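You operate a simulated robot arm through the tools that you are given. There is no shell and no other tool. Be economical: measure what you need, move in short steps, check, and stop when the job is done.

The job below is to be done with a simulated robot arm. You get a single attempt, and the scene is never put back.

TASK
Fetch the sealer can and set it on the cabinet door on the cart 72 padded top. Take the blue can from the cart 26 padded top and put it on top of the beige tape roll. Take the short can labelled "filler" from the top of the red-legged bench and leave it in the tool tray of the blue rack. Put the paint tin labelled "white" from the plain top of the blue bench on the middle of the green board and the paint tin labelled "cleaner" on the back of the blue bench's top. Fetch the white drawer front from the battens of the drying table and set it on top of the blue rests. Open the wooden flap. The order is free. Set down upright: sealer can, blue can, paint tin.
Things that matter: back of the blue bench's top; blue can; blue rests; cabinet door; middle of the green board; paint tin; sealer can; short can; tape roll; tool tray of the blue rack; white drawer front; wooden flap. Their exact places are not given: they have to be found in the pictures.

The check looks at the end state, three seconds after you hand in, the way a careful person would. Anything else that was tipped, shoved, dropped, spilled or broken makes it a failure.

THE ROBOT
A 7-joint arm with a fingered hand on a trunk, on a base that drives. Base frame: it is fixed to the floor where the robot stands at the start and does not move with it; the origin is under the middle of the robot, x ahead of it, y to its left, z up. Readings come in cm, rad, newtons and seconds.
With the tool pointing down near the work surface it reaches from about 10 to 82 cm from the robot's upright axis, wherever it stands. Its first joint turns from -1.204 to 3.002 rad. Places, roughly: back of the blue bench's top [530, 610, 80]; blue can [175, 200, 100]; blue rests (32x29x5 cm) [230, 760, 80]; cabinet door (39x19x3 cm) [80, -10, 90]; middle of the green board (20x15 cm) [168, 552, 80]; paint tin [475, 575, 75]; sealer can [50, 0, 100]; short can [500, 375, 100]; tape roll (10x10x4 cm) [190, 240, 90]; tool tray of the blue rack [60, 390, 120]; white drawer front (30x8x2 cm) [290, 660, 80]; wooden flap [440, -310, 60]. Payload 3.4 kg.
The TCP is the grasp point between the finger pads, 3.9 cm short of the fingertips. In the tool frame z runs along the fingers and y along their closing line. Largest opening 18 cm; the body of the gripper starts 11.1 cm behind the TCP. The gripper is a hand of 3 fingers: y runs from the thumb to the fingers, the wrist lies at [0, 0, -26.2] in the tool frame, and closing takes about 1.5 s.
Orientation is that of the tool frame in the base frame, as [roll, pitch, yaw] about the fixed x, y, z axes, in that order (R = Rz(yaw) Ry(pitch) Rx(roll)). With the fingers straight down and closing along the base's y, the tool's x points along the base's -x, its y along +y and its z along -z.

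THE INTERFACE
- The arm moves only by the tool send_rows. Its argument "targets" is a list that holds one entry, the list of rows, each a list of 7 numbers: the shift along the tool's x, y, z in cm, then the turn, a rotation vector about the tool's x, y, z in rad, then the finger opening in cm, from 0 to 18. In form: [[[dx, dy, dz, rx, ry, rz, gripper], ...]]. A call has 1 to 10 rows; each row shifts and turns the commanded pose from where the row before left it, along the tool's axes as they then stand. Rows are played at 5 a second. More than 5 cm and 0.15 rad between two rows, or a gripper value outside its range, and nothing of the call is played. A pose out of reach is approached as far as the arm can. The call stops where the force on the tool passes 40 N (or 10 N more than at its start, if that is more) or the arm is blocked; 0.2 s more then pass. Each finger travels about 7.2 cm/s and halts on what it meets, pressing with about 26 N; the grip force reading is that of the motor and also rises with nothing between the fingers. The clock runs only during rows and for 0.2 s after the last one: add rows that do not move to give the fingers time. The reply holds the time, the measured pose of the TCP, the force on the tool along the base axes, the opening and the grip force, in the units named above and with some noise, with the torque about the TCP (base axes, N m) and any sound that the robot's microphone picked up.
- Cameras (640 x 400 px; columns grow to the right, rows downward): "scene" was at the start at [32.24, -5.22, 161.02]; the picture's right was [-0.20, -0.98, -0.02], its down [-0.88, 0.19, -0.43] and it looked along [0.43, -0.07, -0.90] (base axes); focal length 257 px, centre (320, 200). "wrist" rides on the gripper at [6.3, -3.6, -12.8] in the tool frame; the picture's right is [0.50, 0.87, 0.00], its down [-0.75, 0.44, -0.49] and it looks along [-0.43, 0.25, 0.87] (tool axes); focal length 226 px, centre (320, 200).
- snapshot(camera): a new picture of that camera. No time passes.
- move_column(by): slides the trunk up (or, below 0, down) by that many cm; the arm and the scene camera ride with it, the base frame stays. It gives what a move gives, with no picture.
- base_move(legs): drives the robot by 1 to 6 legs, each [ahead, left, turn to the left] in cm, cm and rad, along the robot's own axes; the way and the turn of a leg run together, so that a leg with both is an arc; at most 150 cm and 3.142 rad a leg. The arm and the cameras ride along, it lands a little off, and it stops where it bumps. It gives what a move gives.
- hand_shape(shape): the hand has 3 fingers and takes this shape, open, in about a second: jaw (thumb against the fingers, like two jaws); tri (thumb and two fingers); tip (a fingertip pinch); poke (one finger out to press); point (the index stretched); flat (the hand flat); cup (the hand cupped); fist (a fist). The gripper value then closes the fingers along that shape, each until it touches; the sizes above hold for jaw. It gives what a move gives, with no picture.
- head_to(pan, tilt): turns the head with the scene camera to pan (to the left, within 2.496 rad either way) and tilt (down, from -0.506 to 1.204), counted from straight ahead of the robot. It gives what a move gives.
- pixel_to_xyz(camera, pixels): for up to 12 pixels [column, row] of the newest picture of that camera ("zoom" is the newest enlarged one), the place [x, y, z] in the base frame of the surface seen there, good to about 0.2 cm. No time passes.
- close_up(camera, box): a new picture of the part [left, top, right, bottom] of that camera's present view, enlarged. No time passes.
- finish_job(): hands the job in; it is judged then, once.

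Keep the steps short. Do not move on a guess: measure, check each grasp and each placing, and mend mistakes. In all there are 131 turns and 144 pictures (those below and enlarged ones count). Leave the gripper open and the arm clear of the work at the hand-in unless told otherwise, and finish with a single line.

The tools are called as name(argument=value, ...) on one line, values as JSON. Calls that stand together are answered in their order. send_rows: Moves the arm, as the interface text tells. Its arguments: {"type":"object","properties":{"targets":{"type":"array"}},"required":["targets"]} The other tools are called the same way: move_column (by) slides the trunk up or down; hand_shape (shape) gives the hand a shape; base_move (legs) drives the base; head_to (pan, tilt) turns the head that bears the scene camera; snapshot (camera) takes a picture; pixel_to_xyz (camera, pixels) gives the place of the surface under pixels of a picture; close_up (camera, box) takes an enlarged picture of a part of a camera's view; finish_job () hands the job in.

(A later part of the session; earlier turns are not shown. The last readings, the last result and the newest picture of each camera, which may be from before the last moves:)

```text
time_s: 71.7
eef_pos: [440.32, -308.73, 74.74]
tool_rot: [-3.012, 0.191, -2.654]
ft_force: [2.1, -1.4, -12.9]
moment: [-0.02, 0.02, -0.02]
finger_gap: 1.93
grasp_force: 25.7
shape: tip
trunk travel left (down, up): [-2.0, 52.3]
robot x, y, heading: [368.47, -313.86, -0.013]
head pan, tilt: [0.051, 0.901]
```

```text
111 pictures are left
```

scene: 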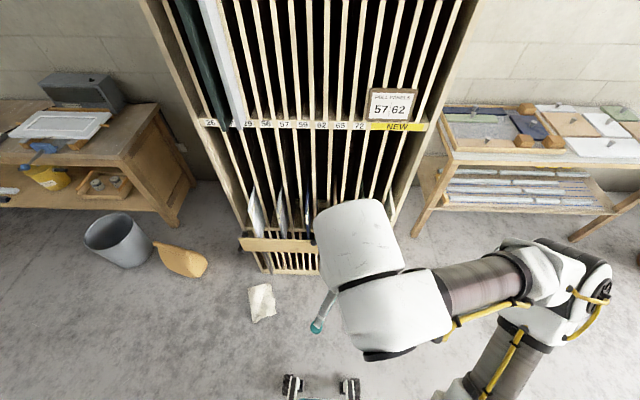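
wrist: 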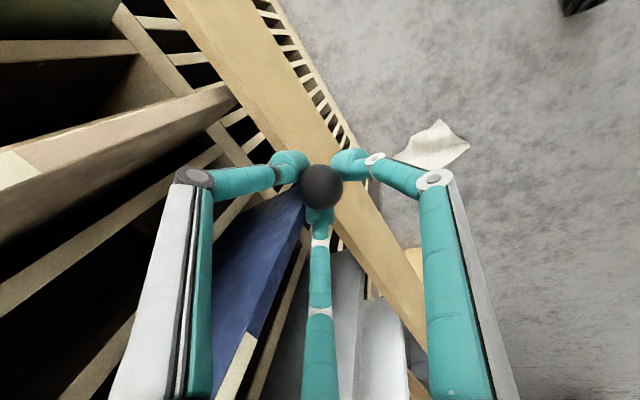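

The ball is gripped. I'll pull gently 3 cm toward −x.

send_rows(targets=[[[0.88, 0.45, -0.2, 0, 0, 0, 1.5], [0.88, 0.45, -0.15, 0, 0, 0, 1.5], [0.9, 0.47, -0.05, 0, 0, 0, 1.5], [0, 0, 0, 0, 0, 0, 1.5]]])

snapshot(camera="wrist")

```text
time_s: 72.7
eef_pos: [437.66, -308.56, 74.2]
tool_rot: [-3.016, 0.189, -2.655]
ft_force: [14.1, -2.3, -30.0]
moment: [0.05, -0.44, 0.05]
finger_gap: 1.78
grasp_force: 26.2
shape: tip
trunk travel left (down, up): [-2.0, 52.3]
robot x, y, heading: [368.41, -313.93, -0.013]
head pan, tilt: [0.051, 0.901]
```

```text
110 pictures are left
```

wrist: 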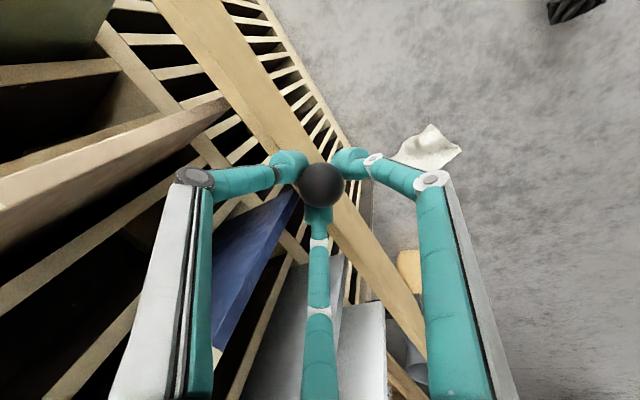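

The flap follows, and the knob pulls down on the tool. I'll continue along the arc with more descent.

send_rows(targets=[[[0.19, 0.13, 0.97, 0, 0, 0, 1.5], [1.89, 0.99, 0.32, 0, 0, 0, 1.5], [1.94, 1.02, 0.61, 0, 0, 0, 1.5], [0, 0, 0, 0, 0, 0, 1.5]]])

snapshot(camera="wrist")

```text
time_s: 73.7
eef_pos: [433.48, -308.47, 71.29]
tool_rot: [-3.013, 0.193, -2.657]
ft_force: [18.4, 2.6, -20.5]
moment: [0.07, -0.6, 0.17]
finger_gap: 1.53
grasp_force: 26.0
shape: tip
trunk travel left (down, up): [-2.0, 52.3]
robot x, y, heading: [368.21, -313.89, -0.015]
head pan, tilt: [0.051, 0.901]
```

```text
109 pictures are left
```

wrist: 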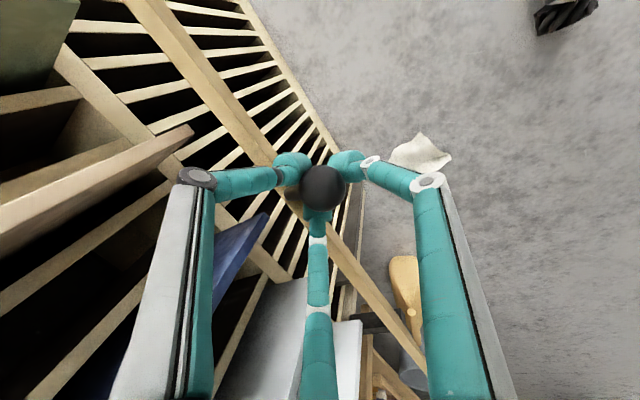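

send_rows(targets=[[[0.97, 0.54, 1.23, 0, 0, 0, 1.5], [0.97, 0.54, 1.23, 0, 0, 0, 1.5], [0, 0, 0, 0, 0, 0, 1.5]]])

snapshot(camera="wrist")

```text
time_s: 74.5
eef_pos: [431.81, -308.65, 68.66]
tool_rot: [-3.012, 0.195, -2.655]
ft_force: [4.1, -1.8, -5.4]
moment: [-0.05, -0.01, 0.01]
finger_gap: 1.38
grasp_force: 26.0
shape: tip
trunk travel left (down, up): [-2.0, 52.3]
robot x, y, heading: [368.49, -313.63, -0.009]
head pan, tilt: [0.051, 0.901]
```

```text
108 pictures are left
```

wrist: 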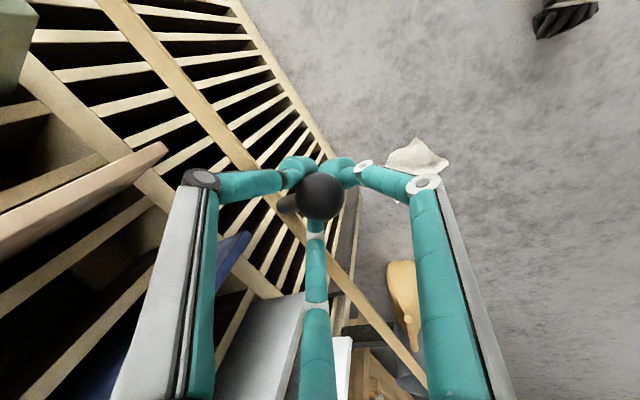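

pixel_to_xyz(camera="wrist", pixels=[[200, 120], [207, 110], [190, 130], [160, 60], [360, 290], [350, 300], [365, 285], [286, 204], [320, 195], [245, 160], [380, 325]])

snapshot(camera="scene")

```text
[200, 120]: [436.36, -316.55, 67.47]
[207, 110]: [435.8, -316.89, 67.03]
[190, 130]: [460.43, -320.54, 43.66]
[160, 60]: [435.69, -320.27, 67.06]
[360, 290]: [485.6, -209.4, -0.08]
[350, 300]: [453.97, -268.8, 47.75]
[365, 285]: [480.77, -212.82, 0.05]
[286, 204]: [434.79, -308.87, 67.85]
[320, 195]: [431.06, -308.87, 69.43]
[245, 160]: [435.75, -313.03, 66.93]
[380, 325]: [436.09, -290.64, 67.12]
```

```text
107 pictures are left
```

scene: 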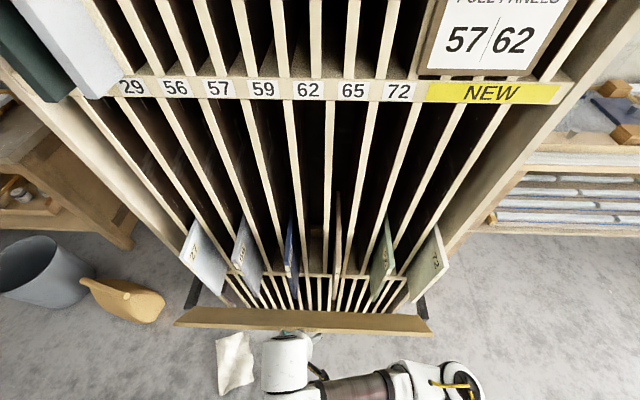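

The flap's top edge is now at (436, 67), about 49° open. I'll release the ball, rise and look.

send_rows(targets=[[[0, 0, 0, 0, 0, 0, 4], [0, 0, 0, 0, 0, 0, 6], [0, 0, 0, 0, 0, 0, 6], [-0.58, -0.38, -2.92, 0, 0, 0, 6], [-0.58, -0.38, -2.92, 0, 0, 0, 6], [0, 0, 0, 0, 0, 0, 0], [0, 0, 0, 0, 0, 0, 0], [0, 0, 0, 0, 0, 0, 0], [0, 0, 0, 0, 0, 0, 0]]])

snapshot(camera="wrist")

pixel_to_xyz(camera="wrist", pixels=[[200, 120], [207, 110], [220, 125], [160, 60], [286, 204], [320, 190], [245, 160], [320, 170]])

```text
time_s: 76.5
eef_pos: [431.91, -308.5, 74.93]
tool_rot: [-3.011, 0.197, -2.654]
ft_force: [-0.1, 0.0, -0.1]
moment: [-0.01, 0.01, 0.02]
finger_gap: 0.0
grasp_force: 26.3
shape: tip
trunk travel left (down, up): [-2.0, 52.3]
robot x, y, heading: [368.75, -313.94, -0.013]
head pan, tilt: [0.051, 0.901]
```

```text
106 pictures are left
```

wrist: 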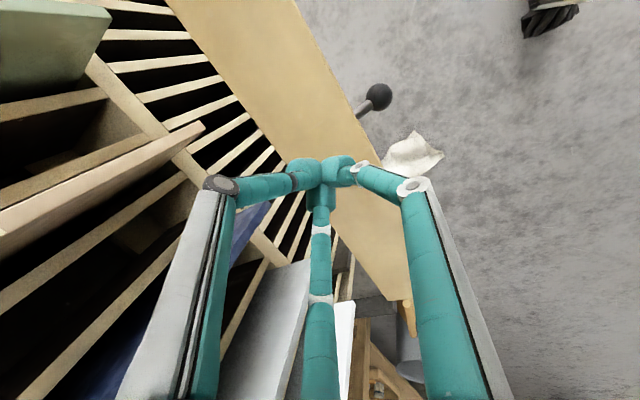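

```text
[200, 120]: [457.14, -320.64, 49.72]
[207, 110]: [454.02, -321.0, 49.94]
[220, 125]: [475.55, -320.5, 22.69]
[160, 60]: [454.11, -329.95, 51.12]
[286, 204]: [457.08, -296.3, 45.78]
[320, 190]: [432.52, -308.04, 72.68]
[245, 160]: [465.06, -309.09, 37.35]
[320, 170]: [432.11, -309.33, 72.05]
```

The flap dropped open by itself after release. I'll measure it.

pixel_to_xyz(camera="wrist", pixels=[[230, 60], [330, 60], [280, 60], [370, 200], [380, 98], [345, 230], [300, 20]])

close_up(camera="scene", box=[160, 200, 460, 400])

```text
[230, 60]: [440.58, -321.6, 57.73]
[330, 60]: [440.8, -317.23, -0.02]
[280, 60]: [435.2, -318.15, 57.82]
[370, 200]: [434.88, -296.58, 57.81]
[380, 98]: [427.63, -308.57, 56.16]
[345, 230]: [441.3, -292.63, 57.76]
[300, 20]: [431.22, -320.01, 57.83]
```

```text
2.00 times, centred on (310, 300) of scene
```

zoom: 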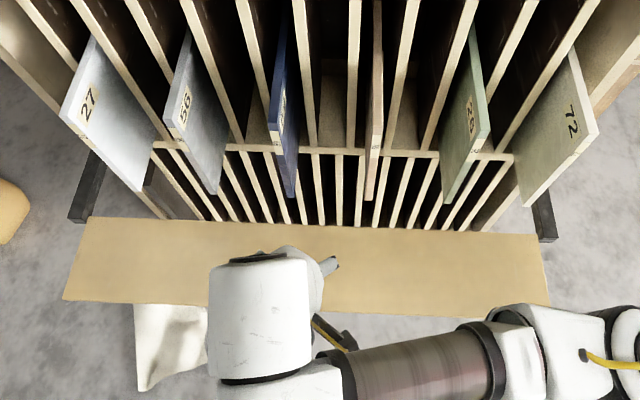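

The flap is horizontal at z 57.8, resting on its stays, and all cards still stand. I'll raise the trunk, retract and restore the hand orientation, then back off.

move_column(by=25)

send_rows(targets=[[[0, 0, 0, 0, 0, 0.14, 0], [0, 0, 0, 0, 0, 0.14, 0], [0, 0, 0, 0, 0, 0.14, 0], [0, 0, 0, 0, 0, 0.1, 0], [4, 0, 0, 0, 0.11, 0, 0], [4, 0, 0, 0, 0.11, 0, 0], [4, 0, 0, 0, 0, 0, 0], [4, 0, 0, 0, 0, 0, 0], [4, 0, 0, 0, 0, 0, 0], [0, 0, 0, 0, 0, 0, 0]]])

base_move(legs=[[-70, 0, 0], [0, 150, 0.01], [0, 130, 0]])

head_to(pan=1.2, tilt=0.45)

snapshot(camera="scene")

```text
time_s: 79.0
eef_pos: [431.79, -308.65, 99.66]
tool_rot: [-3.012, 0.195, -2.655]
ft_force: [-1.6, 0.9, -0.2]
moment: [-0.01, 0.03, 0.04]
finger_gap: 0.0
grasp_force: 26.6
shape: tip
trunk travel left (down, up): [-27.0, 27.3]
robot x, y, heading: [368.25, -313.71, -0.014]
head pan, tilt: [0.051, 0.901]
```

```text
time_s: 81.2
eef_pos: [412.12, -307.8, 98.23]
tool_rot: [-3.126, 0.012, 3.092]
ft_force: [0.0, 0.2, -0.2]
moment: [-0.02, 0.06, 0.02]
finger_gap: 0.0
grasp_force: 25.6
shape: tip
trunk travel left (down, up): [-27.0, 27.3]
robot x, y, heading: [368.44, -314.09, -0.01]
head pan, tilt: [0.051, 0.901]
```

```text
time_s: 98.3
eef_pos: [339.74, -24.36, 98.29]
tool_rot: [-3.131, 0.014, 3.11]
ft_force: [-0.3, 0.3, -0.6]
moment: [-0.01, -0.03, -0.01]
finger_gap: 0.01
grasp_force: 25.6
shape: tip
trunk travel left (down, up): [-27.0, 27.3]
robot x, y, heading: [296.03, -31.07, 0.005]
head pan, tilt: [0.051, 0.901]
```

```text
time_s: 99.7
eef_pos: [339.48, -24.13, 98.33]
tool_rot: [-3.129, 0.015, 3.11]
ft_force: [-0.4, 0.5, 1.6]
moment: [-0.03, 0.0, -0.03]
finger_gap: 0.0
grasp_force: 25.9
shape: tip
trunk travel left (down, up): [-27.0, 27.3]
robot x, y, heading: [296.18, -31.1, 0.002]
head pan, tilt: [1.201, 0.45]
```

```text
104 pictures are left
```

scene: 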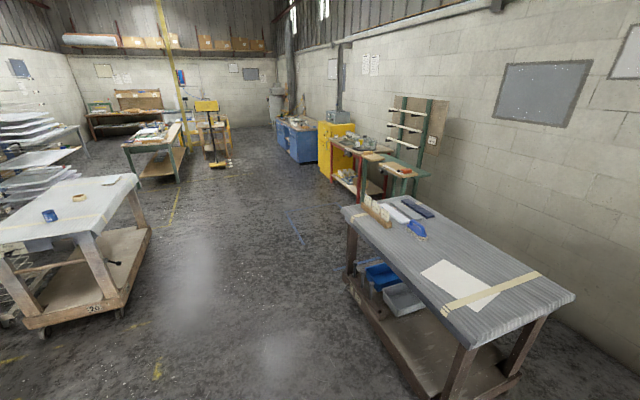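

I see cart 26 on the left with the blue can at (48,215) and the tape at (79,198). I'll measure those and the obstacles.

pixel_to_xyz(camera="scene", pixels=[[48, 215], [79, 198], [90, 235], [135, 178], [45, 325], [145, 240], [345, 210], [350, 275], [335, 135], [390, 165], [185, 145], [120, 145]])

close_up(camera="scene", box=[0, 160, 160, 260])

```text
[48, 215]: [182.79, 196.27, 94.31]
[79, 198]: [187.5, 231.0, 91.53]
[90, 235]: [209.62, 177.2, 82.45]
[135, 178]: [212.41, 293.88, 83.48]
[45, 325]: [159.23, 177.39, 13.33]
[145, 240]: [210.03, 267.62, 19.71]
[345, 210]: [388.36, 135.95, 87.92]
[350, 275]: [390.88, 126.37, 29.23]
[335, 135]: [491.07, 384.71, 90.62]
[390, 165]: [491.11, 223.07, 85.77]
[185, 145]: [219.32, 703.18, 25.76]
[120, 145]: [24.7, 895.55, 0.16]
```

```text
4.00 times, centred on (80, 210) of scene
```

zoom: 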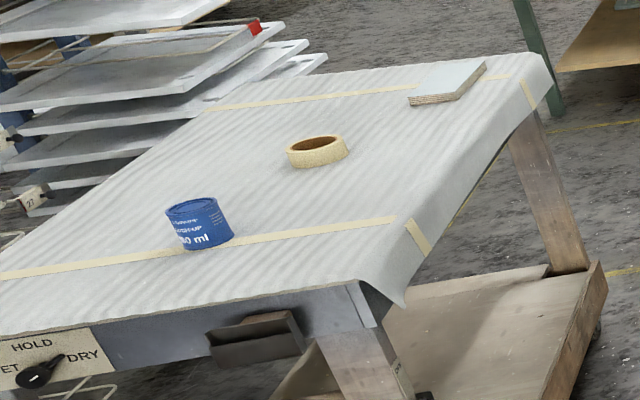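

Cart 26 spans x ≤212, y 177–295. I'll turn left 90°, drive up the aisle and stop beside it at (247, 215).

base_move(legs=[[0, 0, 1.57], [125, 0, 0], [120, 0, 0], [0, 48, 0]])

hand_shape(shape="jaw")

move_column(by=14)

head_to(pan=1.57, tilt=0.9)

snapshot(camera="scene")

```text
time_s: 118.0
eef_pos: [244.07, 259.11, 98.42]
tool_rot: [-3.137, 0.016, -1.622]
ft_force: [-0.2, 0.7, 0.5]
moment: [-0.01, 0.05, -0.05]
finger_gap: 0.01
grasp_force: 26.3
shape: tip
trunk travel left (down, up): [-27.0, 27.3]
robot x, y, heading: [249.19, 216.04, 1.556]
head pan, tilt: [1.201, 0.45]
```

```text
time_s: 118.9
eef_pos: [242.93, 258.91, 98.45]
tool_rot: [-3.123, 0.02, -1.622]
ft_force: [0.4, 0.0, 0.0]
moment: [-0.01, -0.01, 0.01]
finger_gap: 17.97
grasp_force: 0.1
shape: jaw
trunk travel left (down, up): [-27.0, 27.3]
robot x, y, heading: [249.49, 216.05, 1.554]
head pan, tilt: [1.201, 0.45]
```

```text
time_s: 120.6
eef_pos: [243.03, 258.77, 112.26]
tool_rot: [-3.126, 0.019, -1.624]
ft_force: [-0.9, -0.5, -0.2]
moment: [0.0, -0.01, -0.02]
finger_gap: 18.02
grasp_force: 0.0
shape: jaw
trunk travel left (down, up): [-41.0, 13.3]
robot x, y, heading: [249.04, 215.47, 1.555]
head pan, tilt: [1.201, 0.45]
```

```text
time_s: 121.5
eef_pos: [242.93, 258.91, 112.34]
tool_rot: [-3.126, 0.019, -1.623]
ft_force: [0.3, 0.2, 0.7]
moment: [0.02, 0.01, 0.02]
finger_gap: 17.97
grasp_force: 0.1
shape: jaw
trunk travel left (down, up): [-41.0, 13.3]
robot x, y, heading: [249.33, 215.8, 1.556]
head pan, tilt: [1.571, 0.901]
```

```text
102 pictures are left
```

scene: 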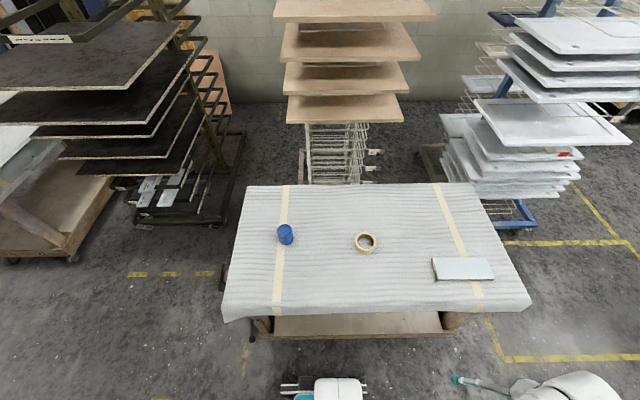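

close_up(camera="scene", box=[250, 200, 410, 300])

pixel_to_xyz(camera="zoom", pixels=[[143, 110], [112, 110], [172, 110], [146, 150], [418, 170], [448, 162], [502, 165], [462, 140], [462, 190], [465, 205], [143, 95], [300, 250]])

```text
4.00 times, centred on (330, 250) of scene
```

zoom: 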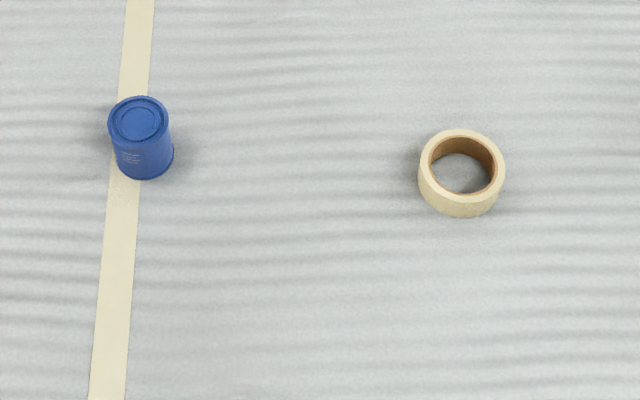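

```text
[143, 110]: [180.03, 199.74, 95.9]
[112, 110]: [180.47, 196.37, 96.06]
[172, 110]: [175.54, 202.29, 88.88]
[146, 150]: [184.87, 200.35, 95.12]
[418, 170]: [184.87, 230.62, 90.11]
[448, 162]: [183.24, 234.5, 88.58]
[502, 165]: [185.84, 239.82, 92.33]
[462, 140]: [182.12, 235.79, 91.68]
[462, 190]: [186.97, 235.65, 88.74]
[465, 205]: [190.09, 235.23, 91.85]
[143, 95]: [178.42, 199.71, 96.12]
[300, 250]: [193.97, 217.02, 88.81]
```

The can is at (181.5, 199.4), top z 96, about 6.4 cm wide. The tape's centre is (185.7, 235.4), top z 92. I'll swing the hand over the can, turning it along with the arm.

send_rows(targets=[[[3.475, 3.254, 0, 0, 0, -0.0872, 18], [3.178, 3.544, 0, 0, 0, -0.0872, 18], [2.857, 3.807, 0, 0, 0, -0.0872, 18], [2.515, 4.042, 0, 0, 0, -0.0872, 18], [2.153, 4.245, 0, 0, 0, -0.0872, 18], [1.776, 4.416, 0, 0, 0, -0.0872, 18], [1.384, 4.554, 0, 0, 0, -0.0872, 18], [0.982, 4.658, 0, 0, 0, -0.0872, 18], [0.572, 4.725, 0, 0, 0, -0.0872, 18]]])

send_rows(targets=[[[0.158, 4.757, 0, 0, 0, -0.0872, 18], [-0.256, 4.753, 0, 0, 0, -0.0872, 18], [-0.669, 4.713, 0, 0, 0, -0.0872, 18], [-1.076, 4.637, 0, 0, 0, -0.0872, 18], [-1.477, 4.525, 0, 0, 0, -0.0872, 18], [-1.865, 4.379, 0, 0, 0, -0.0872, 18], [-2.24, 4.2, 0, 0, 0, -0.0872, 18], [-2.598, 3.988, 0, 0, 0, -0.0872, 18], [-2.937, 3.746, 0, 0, 0, -0.0872, 18], [0, 0, 0, 0, 0, 0, 18]]])

snapshot(camera="wrist")

```text
time_s: 123.5
eef_pos: [220.7, 235.64, 110.06]
tool_rot: [-3.121, 0.002, -0.903]
ft_force: [-0.3, 0.4, -0.8]
moment: [0.01, -0.01, 0.01]
finger_gap: 18.02
grasp_force: 0.0
shape: jaw
out of reach, approached as far as the arm can: row 8, 9
trunk travel left (down, up): [-41.0, 13.3]
robot x, y, heading: [249.38, 215.69, 1.554]
head pan, tilt: [1.571, 0.901]
```

```text
time_s: 125.7
eef_pos: [222.58, 230.1, 100.28]
tool_rot: [-3.122, -0.013, -0.116]
ft_force: [0.9, 0.0, -0.4]
moment: [0.02, -0.01, -0.02]
finger_gap: 17.98
grasp_force: 0.0
shape: jaw
out of reach, approached as far as the arm can: row 1, 2, 3, 4, 5, 6, 7, 8, 9
trunk travel left (down, up): [-41.0, 13.3]
robot x, y, heading: [248.87, 215.76, 1.552]
head pan, tilt: [1.571, 0.901]
```

```text
100 pictures are left
```

wrist: 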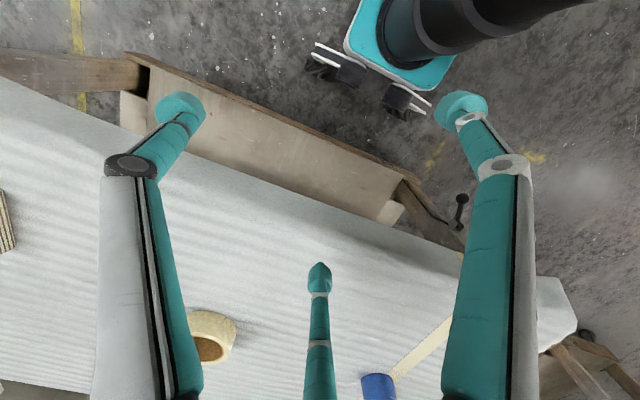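

The arm got stuck on the way and the hand is at (222.6, 230). I'll send a still row to see where the command stands, and take a scene view.

send_rows(targets=[[[0, 0, -1, 0, 0, 0, 18], [0, 0, 0, 0, 0, 0, 18], [0, 0, 0, 0, 0, 0, 18]]])

snapshot(camera="scene")

```text
time_s: 126.5
eef_pos: [222.54, 229.9, 101.16]
tool_rot: [-3.122, -0.016, -0.12]
ft_force: [-0.2, 0.3, 0.0]
moment: [0.0, -0.02, 0.03]
finger_gap: 17.99
grasp_force: 0.1
shape: jaw
trunk travel left (down, up): [-41.0, 13.3]
robot x, y, heading: [248.7, 215.73, 1.555]
head pan, tilt: [1.571, 0.901]
```

```text
99 pictures are left
```

scene: 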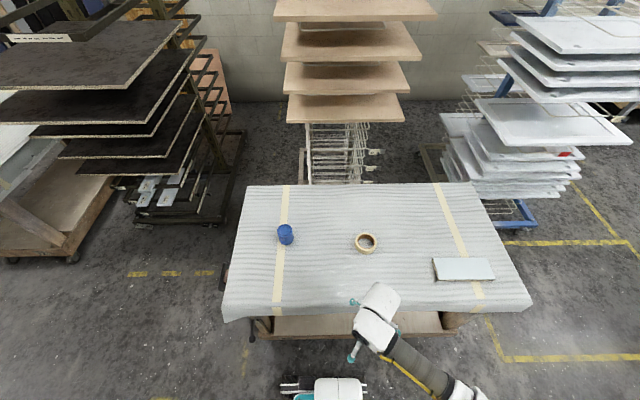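

The command resets to the reached pose. I'll extend outward along −x over the table first, gaining some height.

send_rows(targets=[[[0, 0, -3, 0, 0, 0, 18], [0, 0, -3, 0, 0, 0, 18], [-4.3, 0.5, 0, 0, 0, 0, 18], [-4.3, 0.5, 0, 0, 0, 0, 18], [-4.3, 0.5, 0, 0, 0, 0, 18], [-4.3, 0.5, 0, 0, 0, 0, 18], [0, 0, 0, 0, 0, 0, 18]]])

```text
time_s: 128.1
eef_pos: [219.13, 235.74, 104.07]
tool_rot: [-3.123, -0.015, -0.119]
ft_force: [0.3, -0.8, 0.3]
moment: [0.03, 0.01, -0.01]
finger_gap: 18.01
grasp_force: 0.0
shape: jaw
out of reach, approached as far as the arm can: row 1, 3, 4, 5, 6
trunk travel left (down, up): [-41.0, 13.3]
robot x, y, heading: [248.93, 215.35, 1.557]
head pan, tilt: [1.571, 0.901]
```

The arm reaches best straight ahead, so I'll turn the base to face the cart, then restore the hand's start orientation.

base_move(legs=[[0, 0, 1.57]])

move_column(by=8)

send_rows(targets=[[[0, 0, 0, 0, 0, 0.147, 18], [0, 0, 0, 0, 0, 0.147, 18], [0, 0, 0, 0, 0, 0.147, 18], [0, 0, 0, 0, 0, 0.147, 18], [0, 0, 0, 0, 0, 0.147, 18], [0, 0, 0, 0, 0, 0.147, 18], [0, 0, 0, 0, 0, 0.147, 18], [0, 0, 0, 0, 0, 0.147, 18], [0, 0, 0, 0, 0, 0.147, 18], [0, 0, 0, 0, 0, 0.147, 18]]])

head_to(pan=0, tilt=0.9)

snapshot(camera="scene")

```text
time_s: 132.4
eef_pos: [229.62, 185.36, 103.97]
tool_rot: [-3.121, -0.015, 1.469]
ft_force: [-0.5, 0.4, -0.3]
moment: [0.01, 0.0, -0.02]
finger_gap: 18.0
grasp_force: 0.2
shape: jaw
trunk travel left (down, up): [-41.0, 13.3]
robot x, y, heading: [249.22, 215.94, -3.145]
head pan, tilt: [1.571, 0.901]
```

```text
time_s: 133.5
eef_pos: [229.59, 185.45, 111.99]
tool_rot: [-3.119, -0.016, 1.469]
ft_force: [0.5, 0.7, -0.2]
moment: [0.0, 0.03, -0.03]
finger_gap: 17.98
grasp_force: 0.1
shape: jaw
trunk travel left (down, up): [-49.0, 5.3]
robot x, y, heading: [249.12, 215.57, -3.141]
head pan, tilt: [1.571, 0.901]
```

```text
time_s: 135.7
eef_pos: [229.7, 185.37, 111.97]
tool_rot: [-3.125, 0.019, -0.004]
ft_force: [1.2, -0.1, 0.7]
moment: [-0.02, -0.02, 0.02]
finger_gap: 17.98
grasp_force: 0.1
shape: jaw
trunk travel left (down, up): [-49.0, 5.3]
robot x, y, heading: [249.52, 215.69, -3.139]
head pan, tilt: [1.571, 0.901]
```

```text
time_s: 137.4
eef_pos: [229.79, 185.33, 112.07]
tool_rot: [-3.124, 0.019, 0.0]
ft_force: [0.9, -0.2, 1.1]
moment: [0.01, -0.01, -0.01]
finger_gap: 17.95
grasp_force: 0.0
shape: jaw
trunk travel left (down, up): [-49.0, 5.3]
robot x, y, heading: [249.32, 215.63, -3.138]
head pan, tilt: [0.0, 0.901]
```

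```text
98 pictures are left
```

scene: 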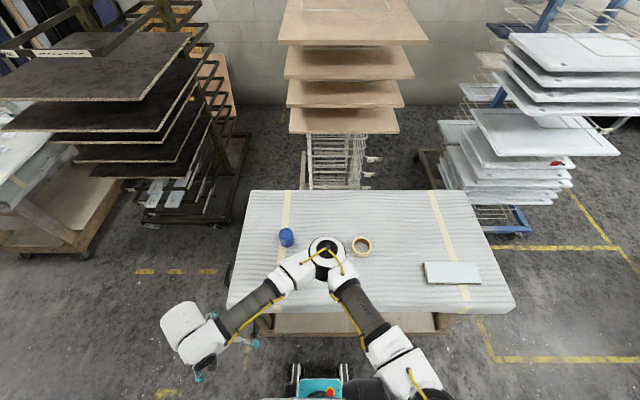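

send_rows(targets=[[[-4.4, 0, 0, 0, 0, 0, 18], [-4.4, 0, 0, 0, 0, 0, 18], [-4.4, 0, 0, 0, 0, 0, 18], [-4.4, 0, 0, 0, 0, 0, 18], [-4.4, 0, 0, 0, 0, 0, 18], [-4.4, -1, 0, 0, 0, 0, 18], [-4.4, -1, 0, 0, 0, 0, 18], [0, 0, 0, 0, 0, 0, 18]]])

snapshot(camera="wrist")

snapshot(camera="scene")

```text
time_s: 139.2
eef_pos: [198.95, 187.6, 112.53]
tool_rot: [-3.123, 0.021, 0.0]
ft_force: [0.8, -0.5, 0.3]
moment: [0.02, -0.05, 0.01]
finger_gap: 18.01
grasp_force: 0.0
shape: jaw
trunk travel left (down, up): [-49.0, 5.3]
robot x, y, heading: [249.06, 215.73, -3.141]
head pan, tilt: [0.0, 0.901]
```

```text
97 pictures are left
```

wrist: 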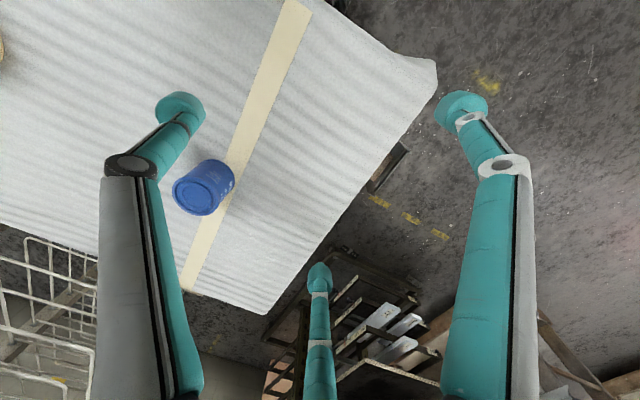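

```text
96 pictures are left
```

scene: 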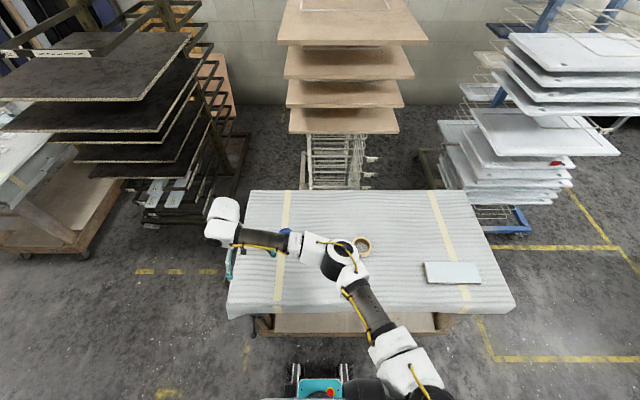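

send_rows(targets=[[[-3.5, -2.36, 0, 0, 0, 0, 18], [-3.5, -2.36, 0, 0, 0, 0, 18], [-3.5, -2.36, 0, 0, 0, 0, 18], [-3.5, -2.36, 0, 0, 0, 0, 18], [-3.5, -2.36, 0, 0, 0, 0, 18], [0, 0, 4, 0, 0, 0, 18], [0, 0, 0, 0, 0, 0, 18]]])

snapshot(camera="wrist")

```text
time_s: 140.8
eef_pos: [181.15, 199.07, 109.06]
tool_rot: [-3.123, 0.018, -0.001]
ft_force: [0.0, -0.6, 0.8]
moment: [0.02, 0.02, 0.01]
finger_gap: 18.02
grasp_force: 0.1
shape: jaw
trunk travel left (down, up): [-49.0, 5.3]
robot x, y, heading: [249.36, 215.76, -3.142]
head pan, tilt: [0.0, 0.901]
```

```text
95 pictures are left
```

wrist: 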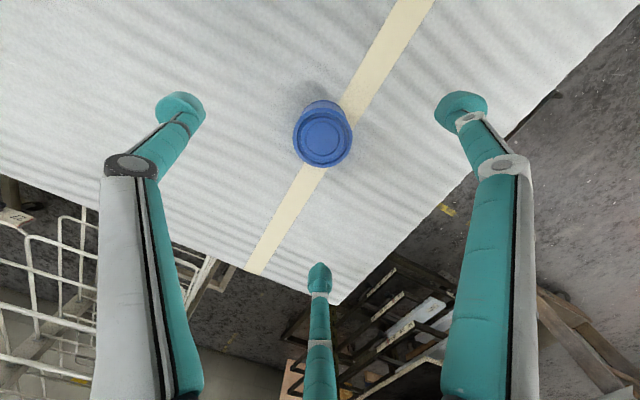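

pixel_to_xyz(camera="wrist", pixels=[[323, 138], [295, 138], [350, 138], [323, 112], [323, 165], [182, 105], [462, 103], [318, 272]])

```text
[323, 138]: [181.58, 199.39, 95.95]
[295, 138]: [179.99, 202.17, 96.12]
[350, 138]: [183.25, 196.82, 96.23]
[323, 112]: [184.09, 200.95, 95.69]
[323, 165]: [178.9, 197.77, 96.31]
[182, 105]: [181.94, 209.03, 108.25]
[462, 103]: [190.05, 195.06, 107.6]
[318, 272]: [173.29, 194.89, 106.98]
```

The hand is centred on the can. Descending 15 cm to z≈94 and closing.

send_rows(targets=[[[0, 0, 4, 0, 0, 0, 18], [0, 0, 4, 0, 0, 0, 18], [0, 0, 4, 0, 0, 0, 18], [0, 0, 3, 0, 0, 0, 18], [0, 0, 0, 0, 0, 0, 11], [0, 0, 0, 0, 0, 0, 8], [0, 0, 0, 0, 0, 0, 4], [0, 0, 0, 0, 0, 0, 4], [0, 0, 0, 0, 0, 0, 4], [0, 0, 0, 0, 0, 0, 4]]])

send_rows(targets=[[[0, 0, -4, 0, 0, 0, 4], [0, 0, -4, 0, 0, 0, 4], [0, 0, -2, 0, 0, 0, 4], [-0.5, -4.7, 0, 0, 0, 0, 4], [0, -4.7, 0, 0, 0, 0, 4], [0, -4.7, 0, 0, 0, 0, 4], [0, 0, 0, 0, 0, 0, 4]]])

snapshot(camera="wrist")

```text
time_s: 143.0
eef_pos: [181.33, 199.51, 100.29]
tool_rot: [-3.125, 0.022, 0.0]
ft_force: [0.4, -0.1, 0.7]
moment: [-0.01, -0.01, 0.02]
finger_gap: 4.07
grasp_force: 0.1
shape: jaw
out of reach, approached as far as the arm can: row 2, 3, 4
trunk travel left (down, up): [-49.0, 5.3]
robot x, y, heading: [249.45, 215.73, -3.142]
head pan, tilt: [0.0, 0.901]
```

```text
time_s: 144.6
eef_pos: [181.47, 213.51, 110.4]
tool_rot: [-3.125, 0.02, 0.0]
ft_force: [-0.4, -0.4, -0.3]
moment: [0.02, 0.0, 0.02]
finger_gap: 4.02
grasp_force: 0.0
shape: jaw
trunk travel left (down, up): [-49.0, 5.3]
robot x, y, heading: [249.61, 215.5, -3.142]
head pan, tilt: [0.0, 0.901]
```

```text
94 pictures are left
```

wrist: 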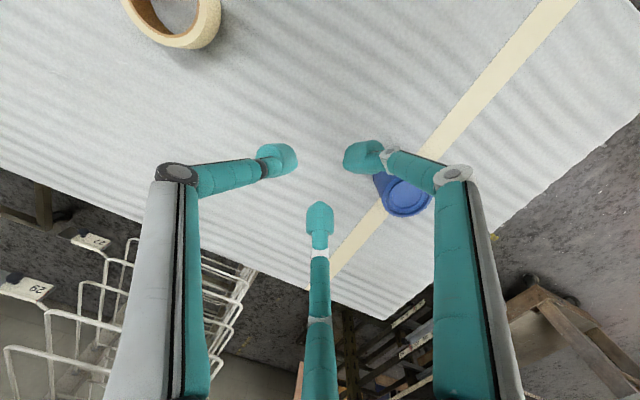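

The trunk is too high for the arm to reach that low. I'll rise, open, return above the can and then lower the trunk.

send_rows(targets=[[[0, 0, -3, 0, 0, 0, 18], [0, 4.7, 0, 0, 0, 0, 18], [0, 4.7, 0, 0, 0, 0, 18], [0.1, 4.7, 0, 0, 0, 0, 18], [0, 0, 0, 0, 0, 0, 18]]])

move_column(by=-18)

snapshot(camera="wrist")

pixel_to_xyz(camera="wrist", pixels=[[182, 105], [462, 103], [318, 272]])

```text
time_s: 145.8
eef_pos: [181.31, 199.66, 113.07]
tool_rot: [-3.124, 0.017, 0.0]
ft_force: [0.1, -0.4, -0.2]
moment: [0.01, 0.04, -0.01]
finger_gap: 17.99
grasp_force: 0.0
shape: jaw
trunk travel left (down, up): [-49.0, 5.3]
robot x, y, heading: [249.04, 215.69, -3.143]
head pan, tilt: [0.0, 0.901]
```

```text
time_s: 147.8
eef_pos: [181.48, 199.87, 95.41]
tool_rot: [-3.125, 0.019, -0.003]
ft_force: [0.4, 0.5, -0.7]
moment: [0.0, 0.01, -0.05]
finger_gap: 18.0
grasp_force: 0.1
shape: jaw
trunk travel left (down, up): [-31.0, 23.3]
robot x, y, heading: [249.1, 215.42, -3.141]
head pan, tilt: [0.0, 0.901]
```

```text
93 pictures are left
```

wrist: 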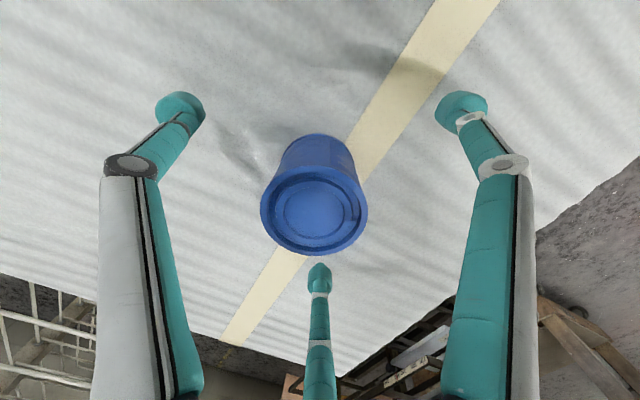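

```text
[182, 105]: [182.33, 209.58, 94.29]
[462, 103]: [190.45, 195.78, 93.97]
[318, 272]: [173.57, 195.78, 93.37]
```

Now around the can. A small correction, then down 1.2 and close.

send_rows(targets=[[[-0.3, 0.6, 1.2, 0, 0, 0, 18], [0, 0, 0, 0, 0, 0, 12], [0, 0, 0, 0, 0, 0, 9], [0, 0, 0, 0, 0, 0, 4], [0, 0, 0, 0, 0, 0, 4], [0, 0, 0, 0, 0, 0, 4], [0, 0, 0, 0, 0, 0, 4]]])

send_rows(targets=[[[0, 0, -4, 0, 0, 0, 4], [0, 0, -4, 0, 0, 0, 4], [0, 0, -4, 0, 0, 0, 4], [0, 0, 0, 0, 0, 0, 4]]])

snapshot(camera="wrist")

snapshot(camera="scene")

```text
time_s: 149.4
eef_pos: [181.12, 198.97, 94.13]
tool_rot: [-3.126, 0.02, -0.001]
ft_force: [1.5, -0.1, -0.9]
moment: [0.02, -0.03, -0.03]
finger_gap: 6.12
grasp_force: 26.3
shape: jaw
trunk travel left (down, up): [-31.0, 23.3]
robot x, y, heading: [249.22, 215.6, -3.147]
head pan, tilt: [0.0, 0.901]
```

```text
time_s: 150.4
eef_pos: [181.35, 198.92, 105.81]
tool_rot: [-3.125, 0.018, 0.0]
ft_force: [-0.1, -0.6, -2.8]
moment: [-0.01, -0.02, 0.0]
finger_gap: 6.12
grasp_force: 25.8
shape: jaw
trunk travel left (down, up): [-31.0, 23.3]
robot x, y, heading: [249.1, 215.88, -3.141]
head pan, tilt: [0.0, 0.901]
```

```text
92 pictures are left
```

wrist: 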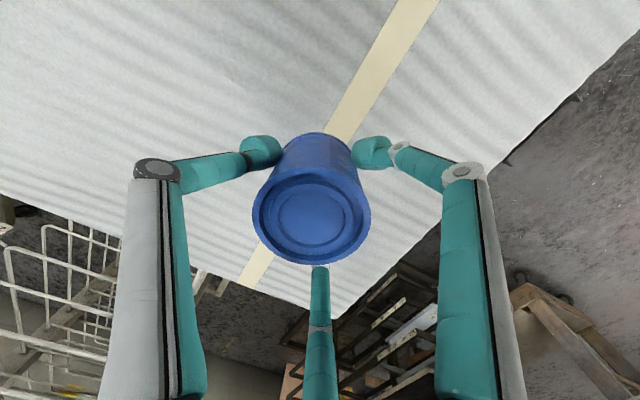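

```text
91 pictures are left
```

scene: 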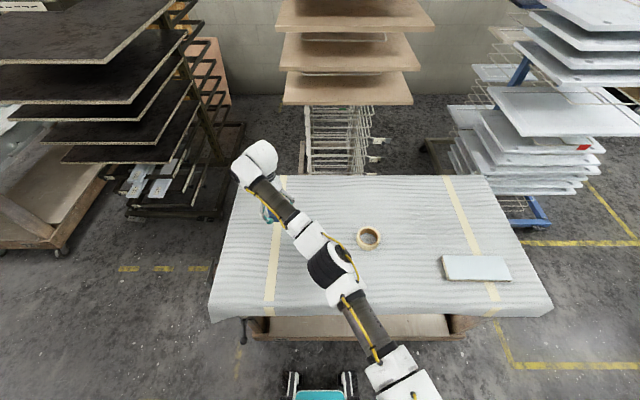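

The can is held, about 6.2 cm wide. The tape's hole may be wider than the can, so I'll measure it closely.

close_up(camera="scene", box=[344, 218, 392, 258])

pixel_to_xyz(camera="zoom", pixels=[[185, 185], [225, 185], [417, 185], [460, 185], [320, 85], [320, 115], [325, 262], [325, 300], [440, 180], [205, 180]])

```text
10.00 times, centred on (368, 238) of scene
```

zoom: 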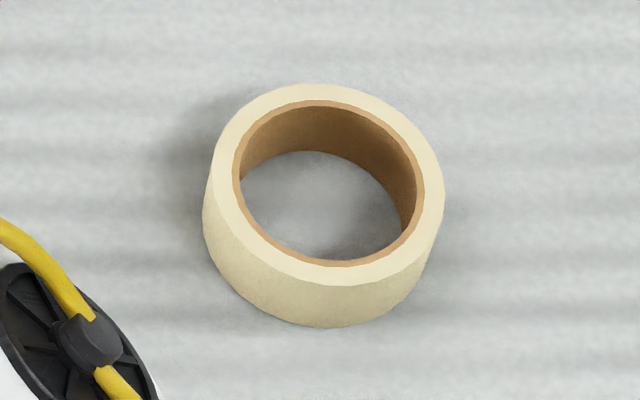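

```text
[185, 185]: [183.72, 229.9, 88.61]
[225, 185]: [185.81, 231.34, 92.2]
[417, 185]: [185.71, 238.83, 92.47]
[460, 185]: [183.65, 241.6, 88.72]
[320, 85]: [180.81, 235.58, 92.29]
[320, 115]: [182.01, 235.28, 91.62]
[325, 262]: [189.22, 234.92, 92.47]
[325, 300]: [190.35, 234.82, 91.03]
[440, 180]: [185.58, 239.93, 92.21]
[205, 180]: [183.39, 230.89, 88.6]
```

The hole is about 7.2 cm wide against a 6.3 cm can, so a centred can would drop in. I'll set it 3 cm off-centre (towards −y) so it rests on the ring with its weight over the ring. Moving over there.

send_rows(targets=[[[0.6, -4.76, 0, 0, 0, 0, 4], [0.6, -4.76, 0, 0, 0, 0, 4], [0.6, -4.76, 0, 0, 0, 0, 4], [0.6, -4.76, 0, 0, 0, 0, 4], [0.6, -4.76, 0, 0, 0, 0, 4], [0.6, -4.76, 0, 0, 0, 0, 4], [0.6, -4.76, 0, 0, 0, 0, 4], [0, 0, 3, 0, 0, 0, 4], [0, 0, 0, 0, 0, 0, 4]]])

snapshot(camera="wrist")

pixel_to_xyz(camera="wrist", pixels=[[311, 213], [256, 212], [366, 212], [311, 170], [311, 258], [285, 230], [337, 196]])

close_up(camera="wrist", box=[160, 60, 400, 220])

```text
time_s: 152.4
eef_pos: [185.73, 232.02, 103.64]
tool_rot: [-3.125, 0.021, 0.001]
ft_force: [-0.8, -0.5, -3.2]
moment: [-0.01, 0.0, 0.02]
finger_gap: 6.1
grasp_force: 26.0
shape: jaw
trunk travel left (down, up): [-31.0, 23.3]
robot x, y, heading: [249.21, 216.14, -3.144]
head pan, tilt: [0.0, 0.901]
```

```text
89 pictures are left
```

wrist: 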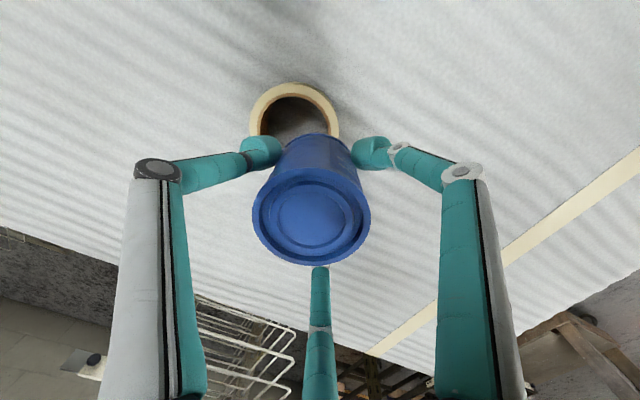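

```text
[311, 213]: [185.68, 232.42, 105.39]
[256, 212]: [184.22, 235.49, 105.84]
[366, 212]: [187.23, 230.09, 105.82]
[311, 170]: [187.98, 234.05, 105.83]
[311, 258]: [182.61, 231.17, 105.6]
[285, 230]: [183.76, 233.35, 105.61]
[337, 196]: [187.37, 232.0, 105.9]
```

```text
2.50 times, centred on (280, 140) of wrist
```

zoom: 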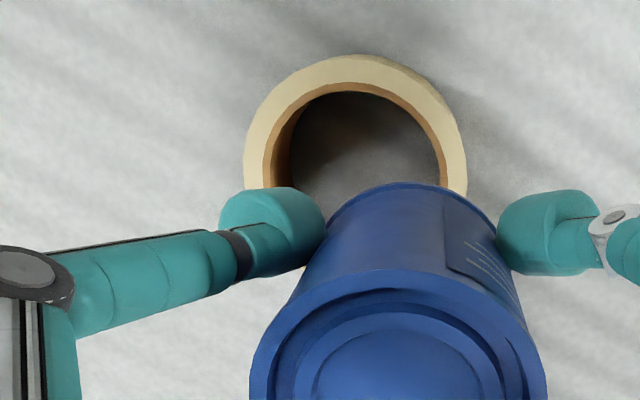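

Can centre (185.5, 232.6); I want y 232.2. I'll lower to just above the ring, then in 0.3 cm steps until the weight comes off.

send_rows(targets=[[[0, 0.4, 3, 0, 0, 0, 4], [0, 0, 2.5, 0, 0, 0, 4], [0, 0, 0, 0, 0, 0, 4]]])

send_rows(targets=[[[0, 0, 0.3, 0, 0, 0, 4], [0, 0, 0, 0, 0, 0, 4]]])

send_rows(targets=[[[0, 0, 0.25, 0, 0, 0, 4], [0, 0, 0, 0, 0, 0, 4]]])

snapshot(camera="wrist")

```text
time_s: 153.2
eef_pos: [185.47, 231.81, 97.83]
tool_rot: [-3.124, 0.019, 0.0]
ft_force: [0.0, 0.0, -2.7]
moment: [-0.02, 0.02, 0.0]
finger_gap: 6.09
grasp_force: 26.4
shape: jaw
trunk travel left (down, up): [-31.0, 23.3]
robot x, y, heading: [249.19, 215.53, -3.14]
head pan, tilt: [0.0, 0.901]
```

```text
time_s: 153.8
eef_pos: [185.5, 232.1, 97.66]
tool_rot: [-3.126, 0.019, -0.003]
ft_force: [0.2, 0.2, 0.7]
moment: [0.04, -0.03, 0.01]
finger_gap: 6.07
grasp_force: 25.9
shape: jaw
trunk travel left (down, up): [-31.0, 23.3]
robot x, y, heading: [248.96, 215.67, -3.14]
head pan, tilt: [0.0, 0.901]
```

```text
time_s: 154.4
eef_pos: [185.54, 231.96, 97.42]
tool_rot: [-3.125, 0.023, -0.001]
ft_force: [0.1, 0.1, 11.3]
moment: [0.12, -0.02, 0.0]
finger_gap: 6.11
grasp_force: 25.4
shape: jaw
trunk travel left (down, up): [-31.0, 23.3]
robot x, y, heading: [249.06, 215.68, -3.143]
head pan, tilt: [0.0, 0.901]
```

```text
87 pictures are left
```

wrist: 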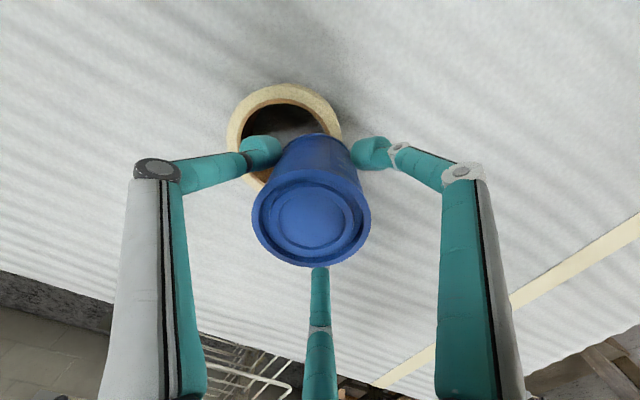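

Contact. Before I release, I'll check the can's centre against the ring.

pixel_to_xyz(camera="wrist", pixels=[[311, 213], [256, 212], [366, 212], [311, 168], [311, 258], [285, 88], [232, 130], [335, 122], [262, 180], [280, 100]])

close_up(camera="wrist", box=[200, 70, 392, 190])

```text
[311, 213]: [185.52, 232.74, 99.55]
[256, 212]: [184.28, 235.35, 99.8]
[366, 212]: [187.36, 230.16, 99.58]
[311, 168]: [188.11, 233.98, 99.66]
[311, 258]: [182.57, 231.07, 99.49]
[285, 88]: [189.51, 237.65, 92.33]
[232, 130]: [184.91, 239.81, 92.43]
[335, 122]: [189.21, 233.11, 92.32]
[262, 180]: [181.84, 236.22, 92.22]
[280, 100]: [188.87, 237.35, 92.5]
```

```text
3.33 times, centred on (296, 130) of wrist
```

zoom: 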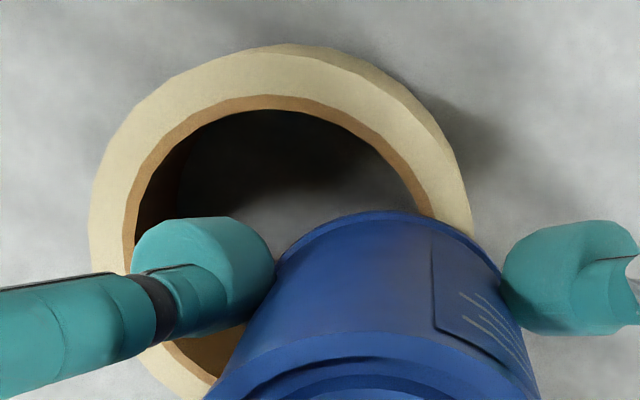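

The offset is 2.6 cm and I want about 3.0. I'll lift slightly, shift 0.4 and set down again.

send_rows(targets=[[[0, 0, -0.7, 0, 0, 0, 4], [0, 0.4, 0, 0, 0, 0, 4], [0, 0, 0.3, 0, 0, 0, 4], [0, 0, 0.2, 0, 0, 0, 4], [0, 0, 0, 0, 0, 0, 4]]])

pixel_to_xyz(camera="wrist", pixels=[[256, 212], [366, 212]])

```text
time_s: 155.6
eef_pos: [185.54, 231.58, 97.69]
tool_rot: [-3.126, 0.02, 0.001]
ft_force: [0.6, -0.1, -2.0]
moment: [0.05, -0.01, -0.04]
finger_gap: 6.09
grasp_force: 26.3
shape: jaw
trunk travel left (down, up): [-31.0, 23.3]
robot x, y, heading: [249.22, 215.61, -3.139]
head pan, tilt: [0.0, 0.901]
```

```text
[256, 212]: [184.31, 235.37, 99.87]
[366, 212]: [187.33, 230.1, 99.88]
```

send_rows(targets=[[[0, 0, 0.1, 0, 0, 0, 4], [0, 0, 0, 0, 0, 0, 6.3], [0, 0, 0, 0, 0, 0, 7.5], [0, 0, 0, 0, 0, 0, 10], [0, 0, 0, 0, 0, 0, 14], [0, 0, 0, 0, 0, 0, 18], [0, 0, 0, 0, 0, 0, 18], [0, 0, -3, 0, 0, 0, 18], [0, 0, -4, 0, 0, 0, 18], [0, 0, -4, 0, 0, 0, 18]]])

snapshot(camera="wrist")

pixel_to_xyz(camera="wrist", pixels=[[310, 145], [290, 145], [335, 145], [310, 120], [310, 170]])

```text
time_s: 157.8
eef_pos: [185.97, 231.55, 108.71]
tool_rot: [-3.124, 0.019, -0.002]
ft_force: [0.0, 0.3, -0.4]
moment: [0.0, 0.01, 0.0]
finger_gap: 18.01
grasp_force: 0.0
shape: jaw
trunk travel left (down, up): [-31.0, 23.3]
robot x, y, heading: [249.09, 215.46, -3.143]
head pan, tilt: [0.0, 0.901]
```

```text
85 pictures are left
```

wrist: 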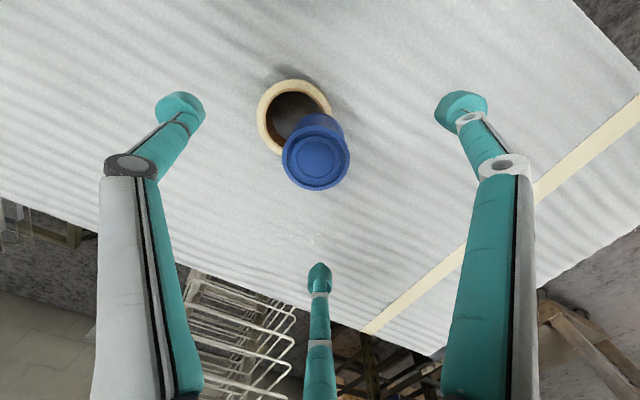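

```text
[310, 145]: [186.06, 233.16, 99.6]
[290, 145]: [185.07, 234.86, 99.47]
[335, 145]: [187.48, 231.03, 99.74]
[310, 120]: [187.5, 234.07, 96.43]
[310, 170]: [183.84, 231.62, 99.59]
```

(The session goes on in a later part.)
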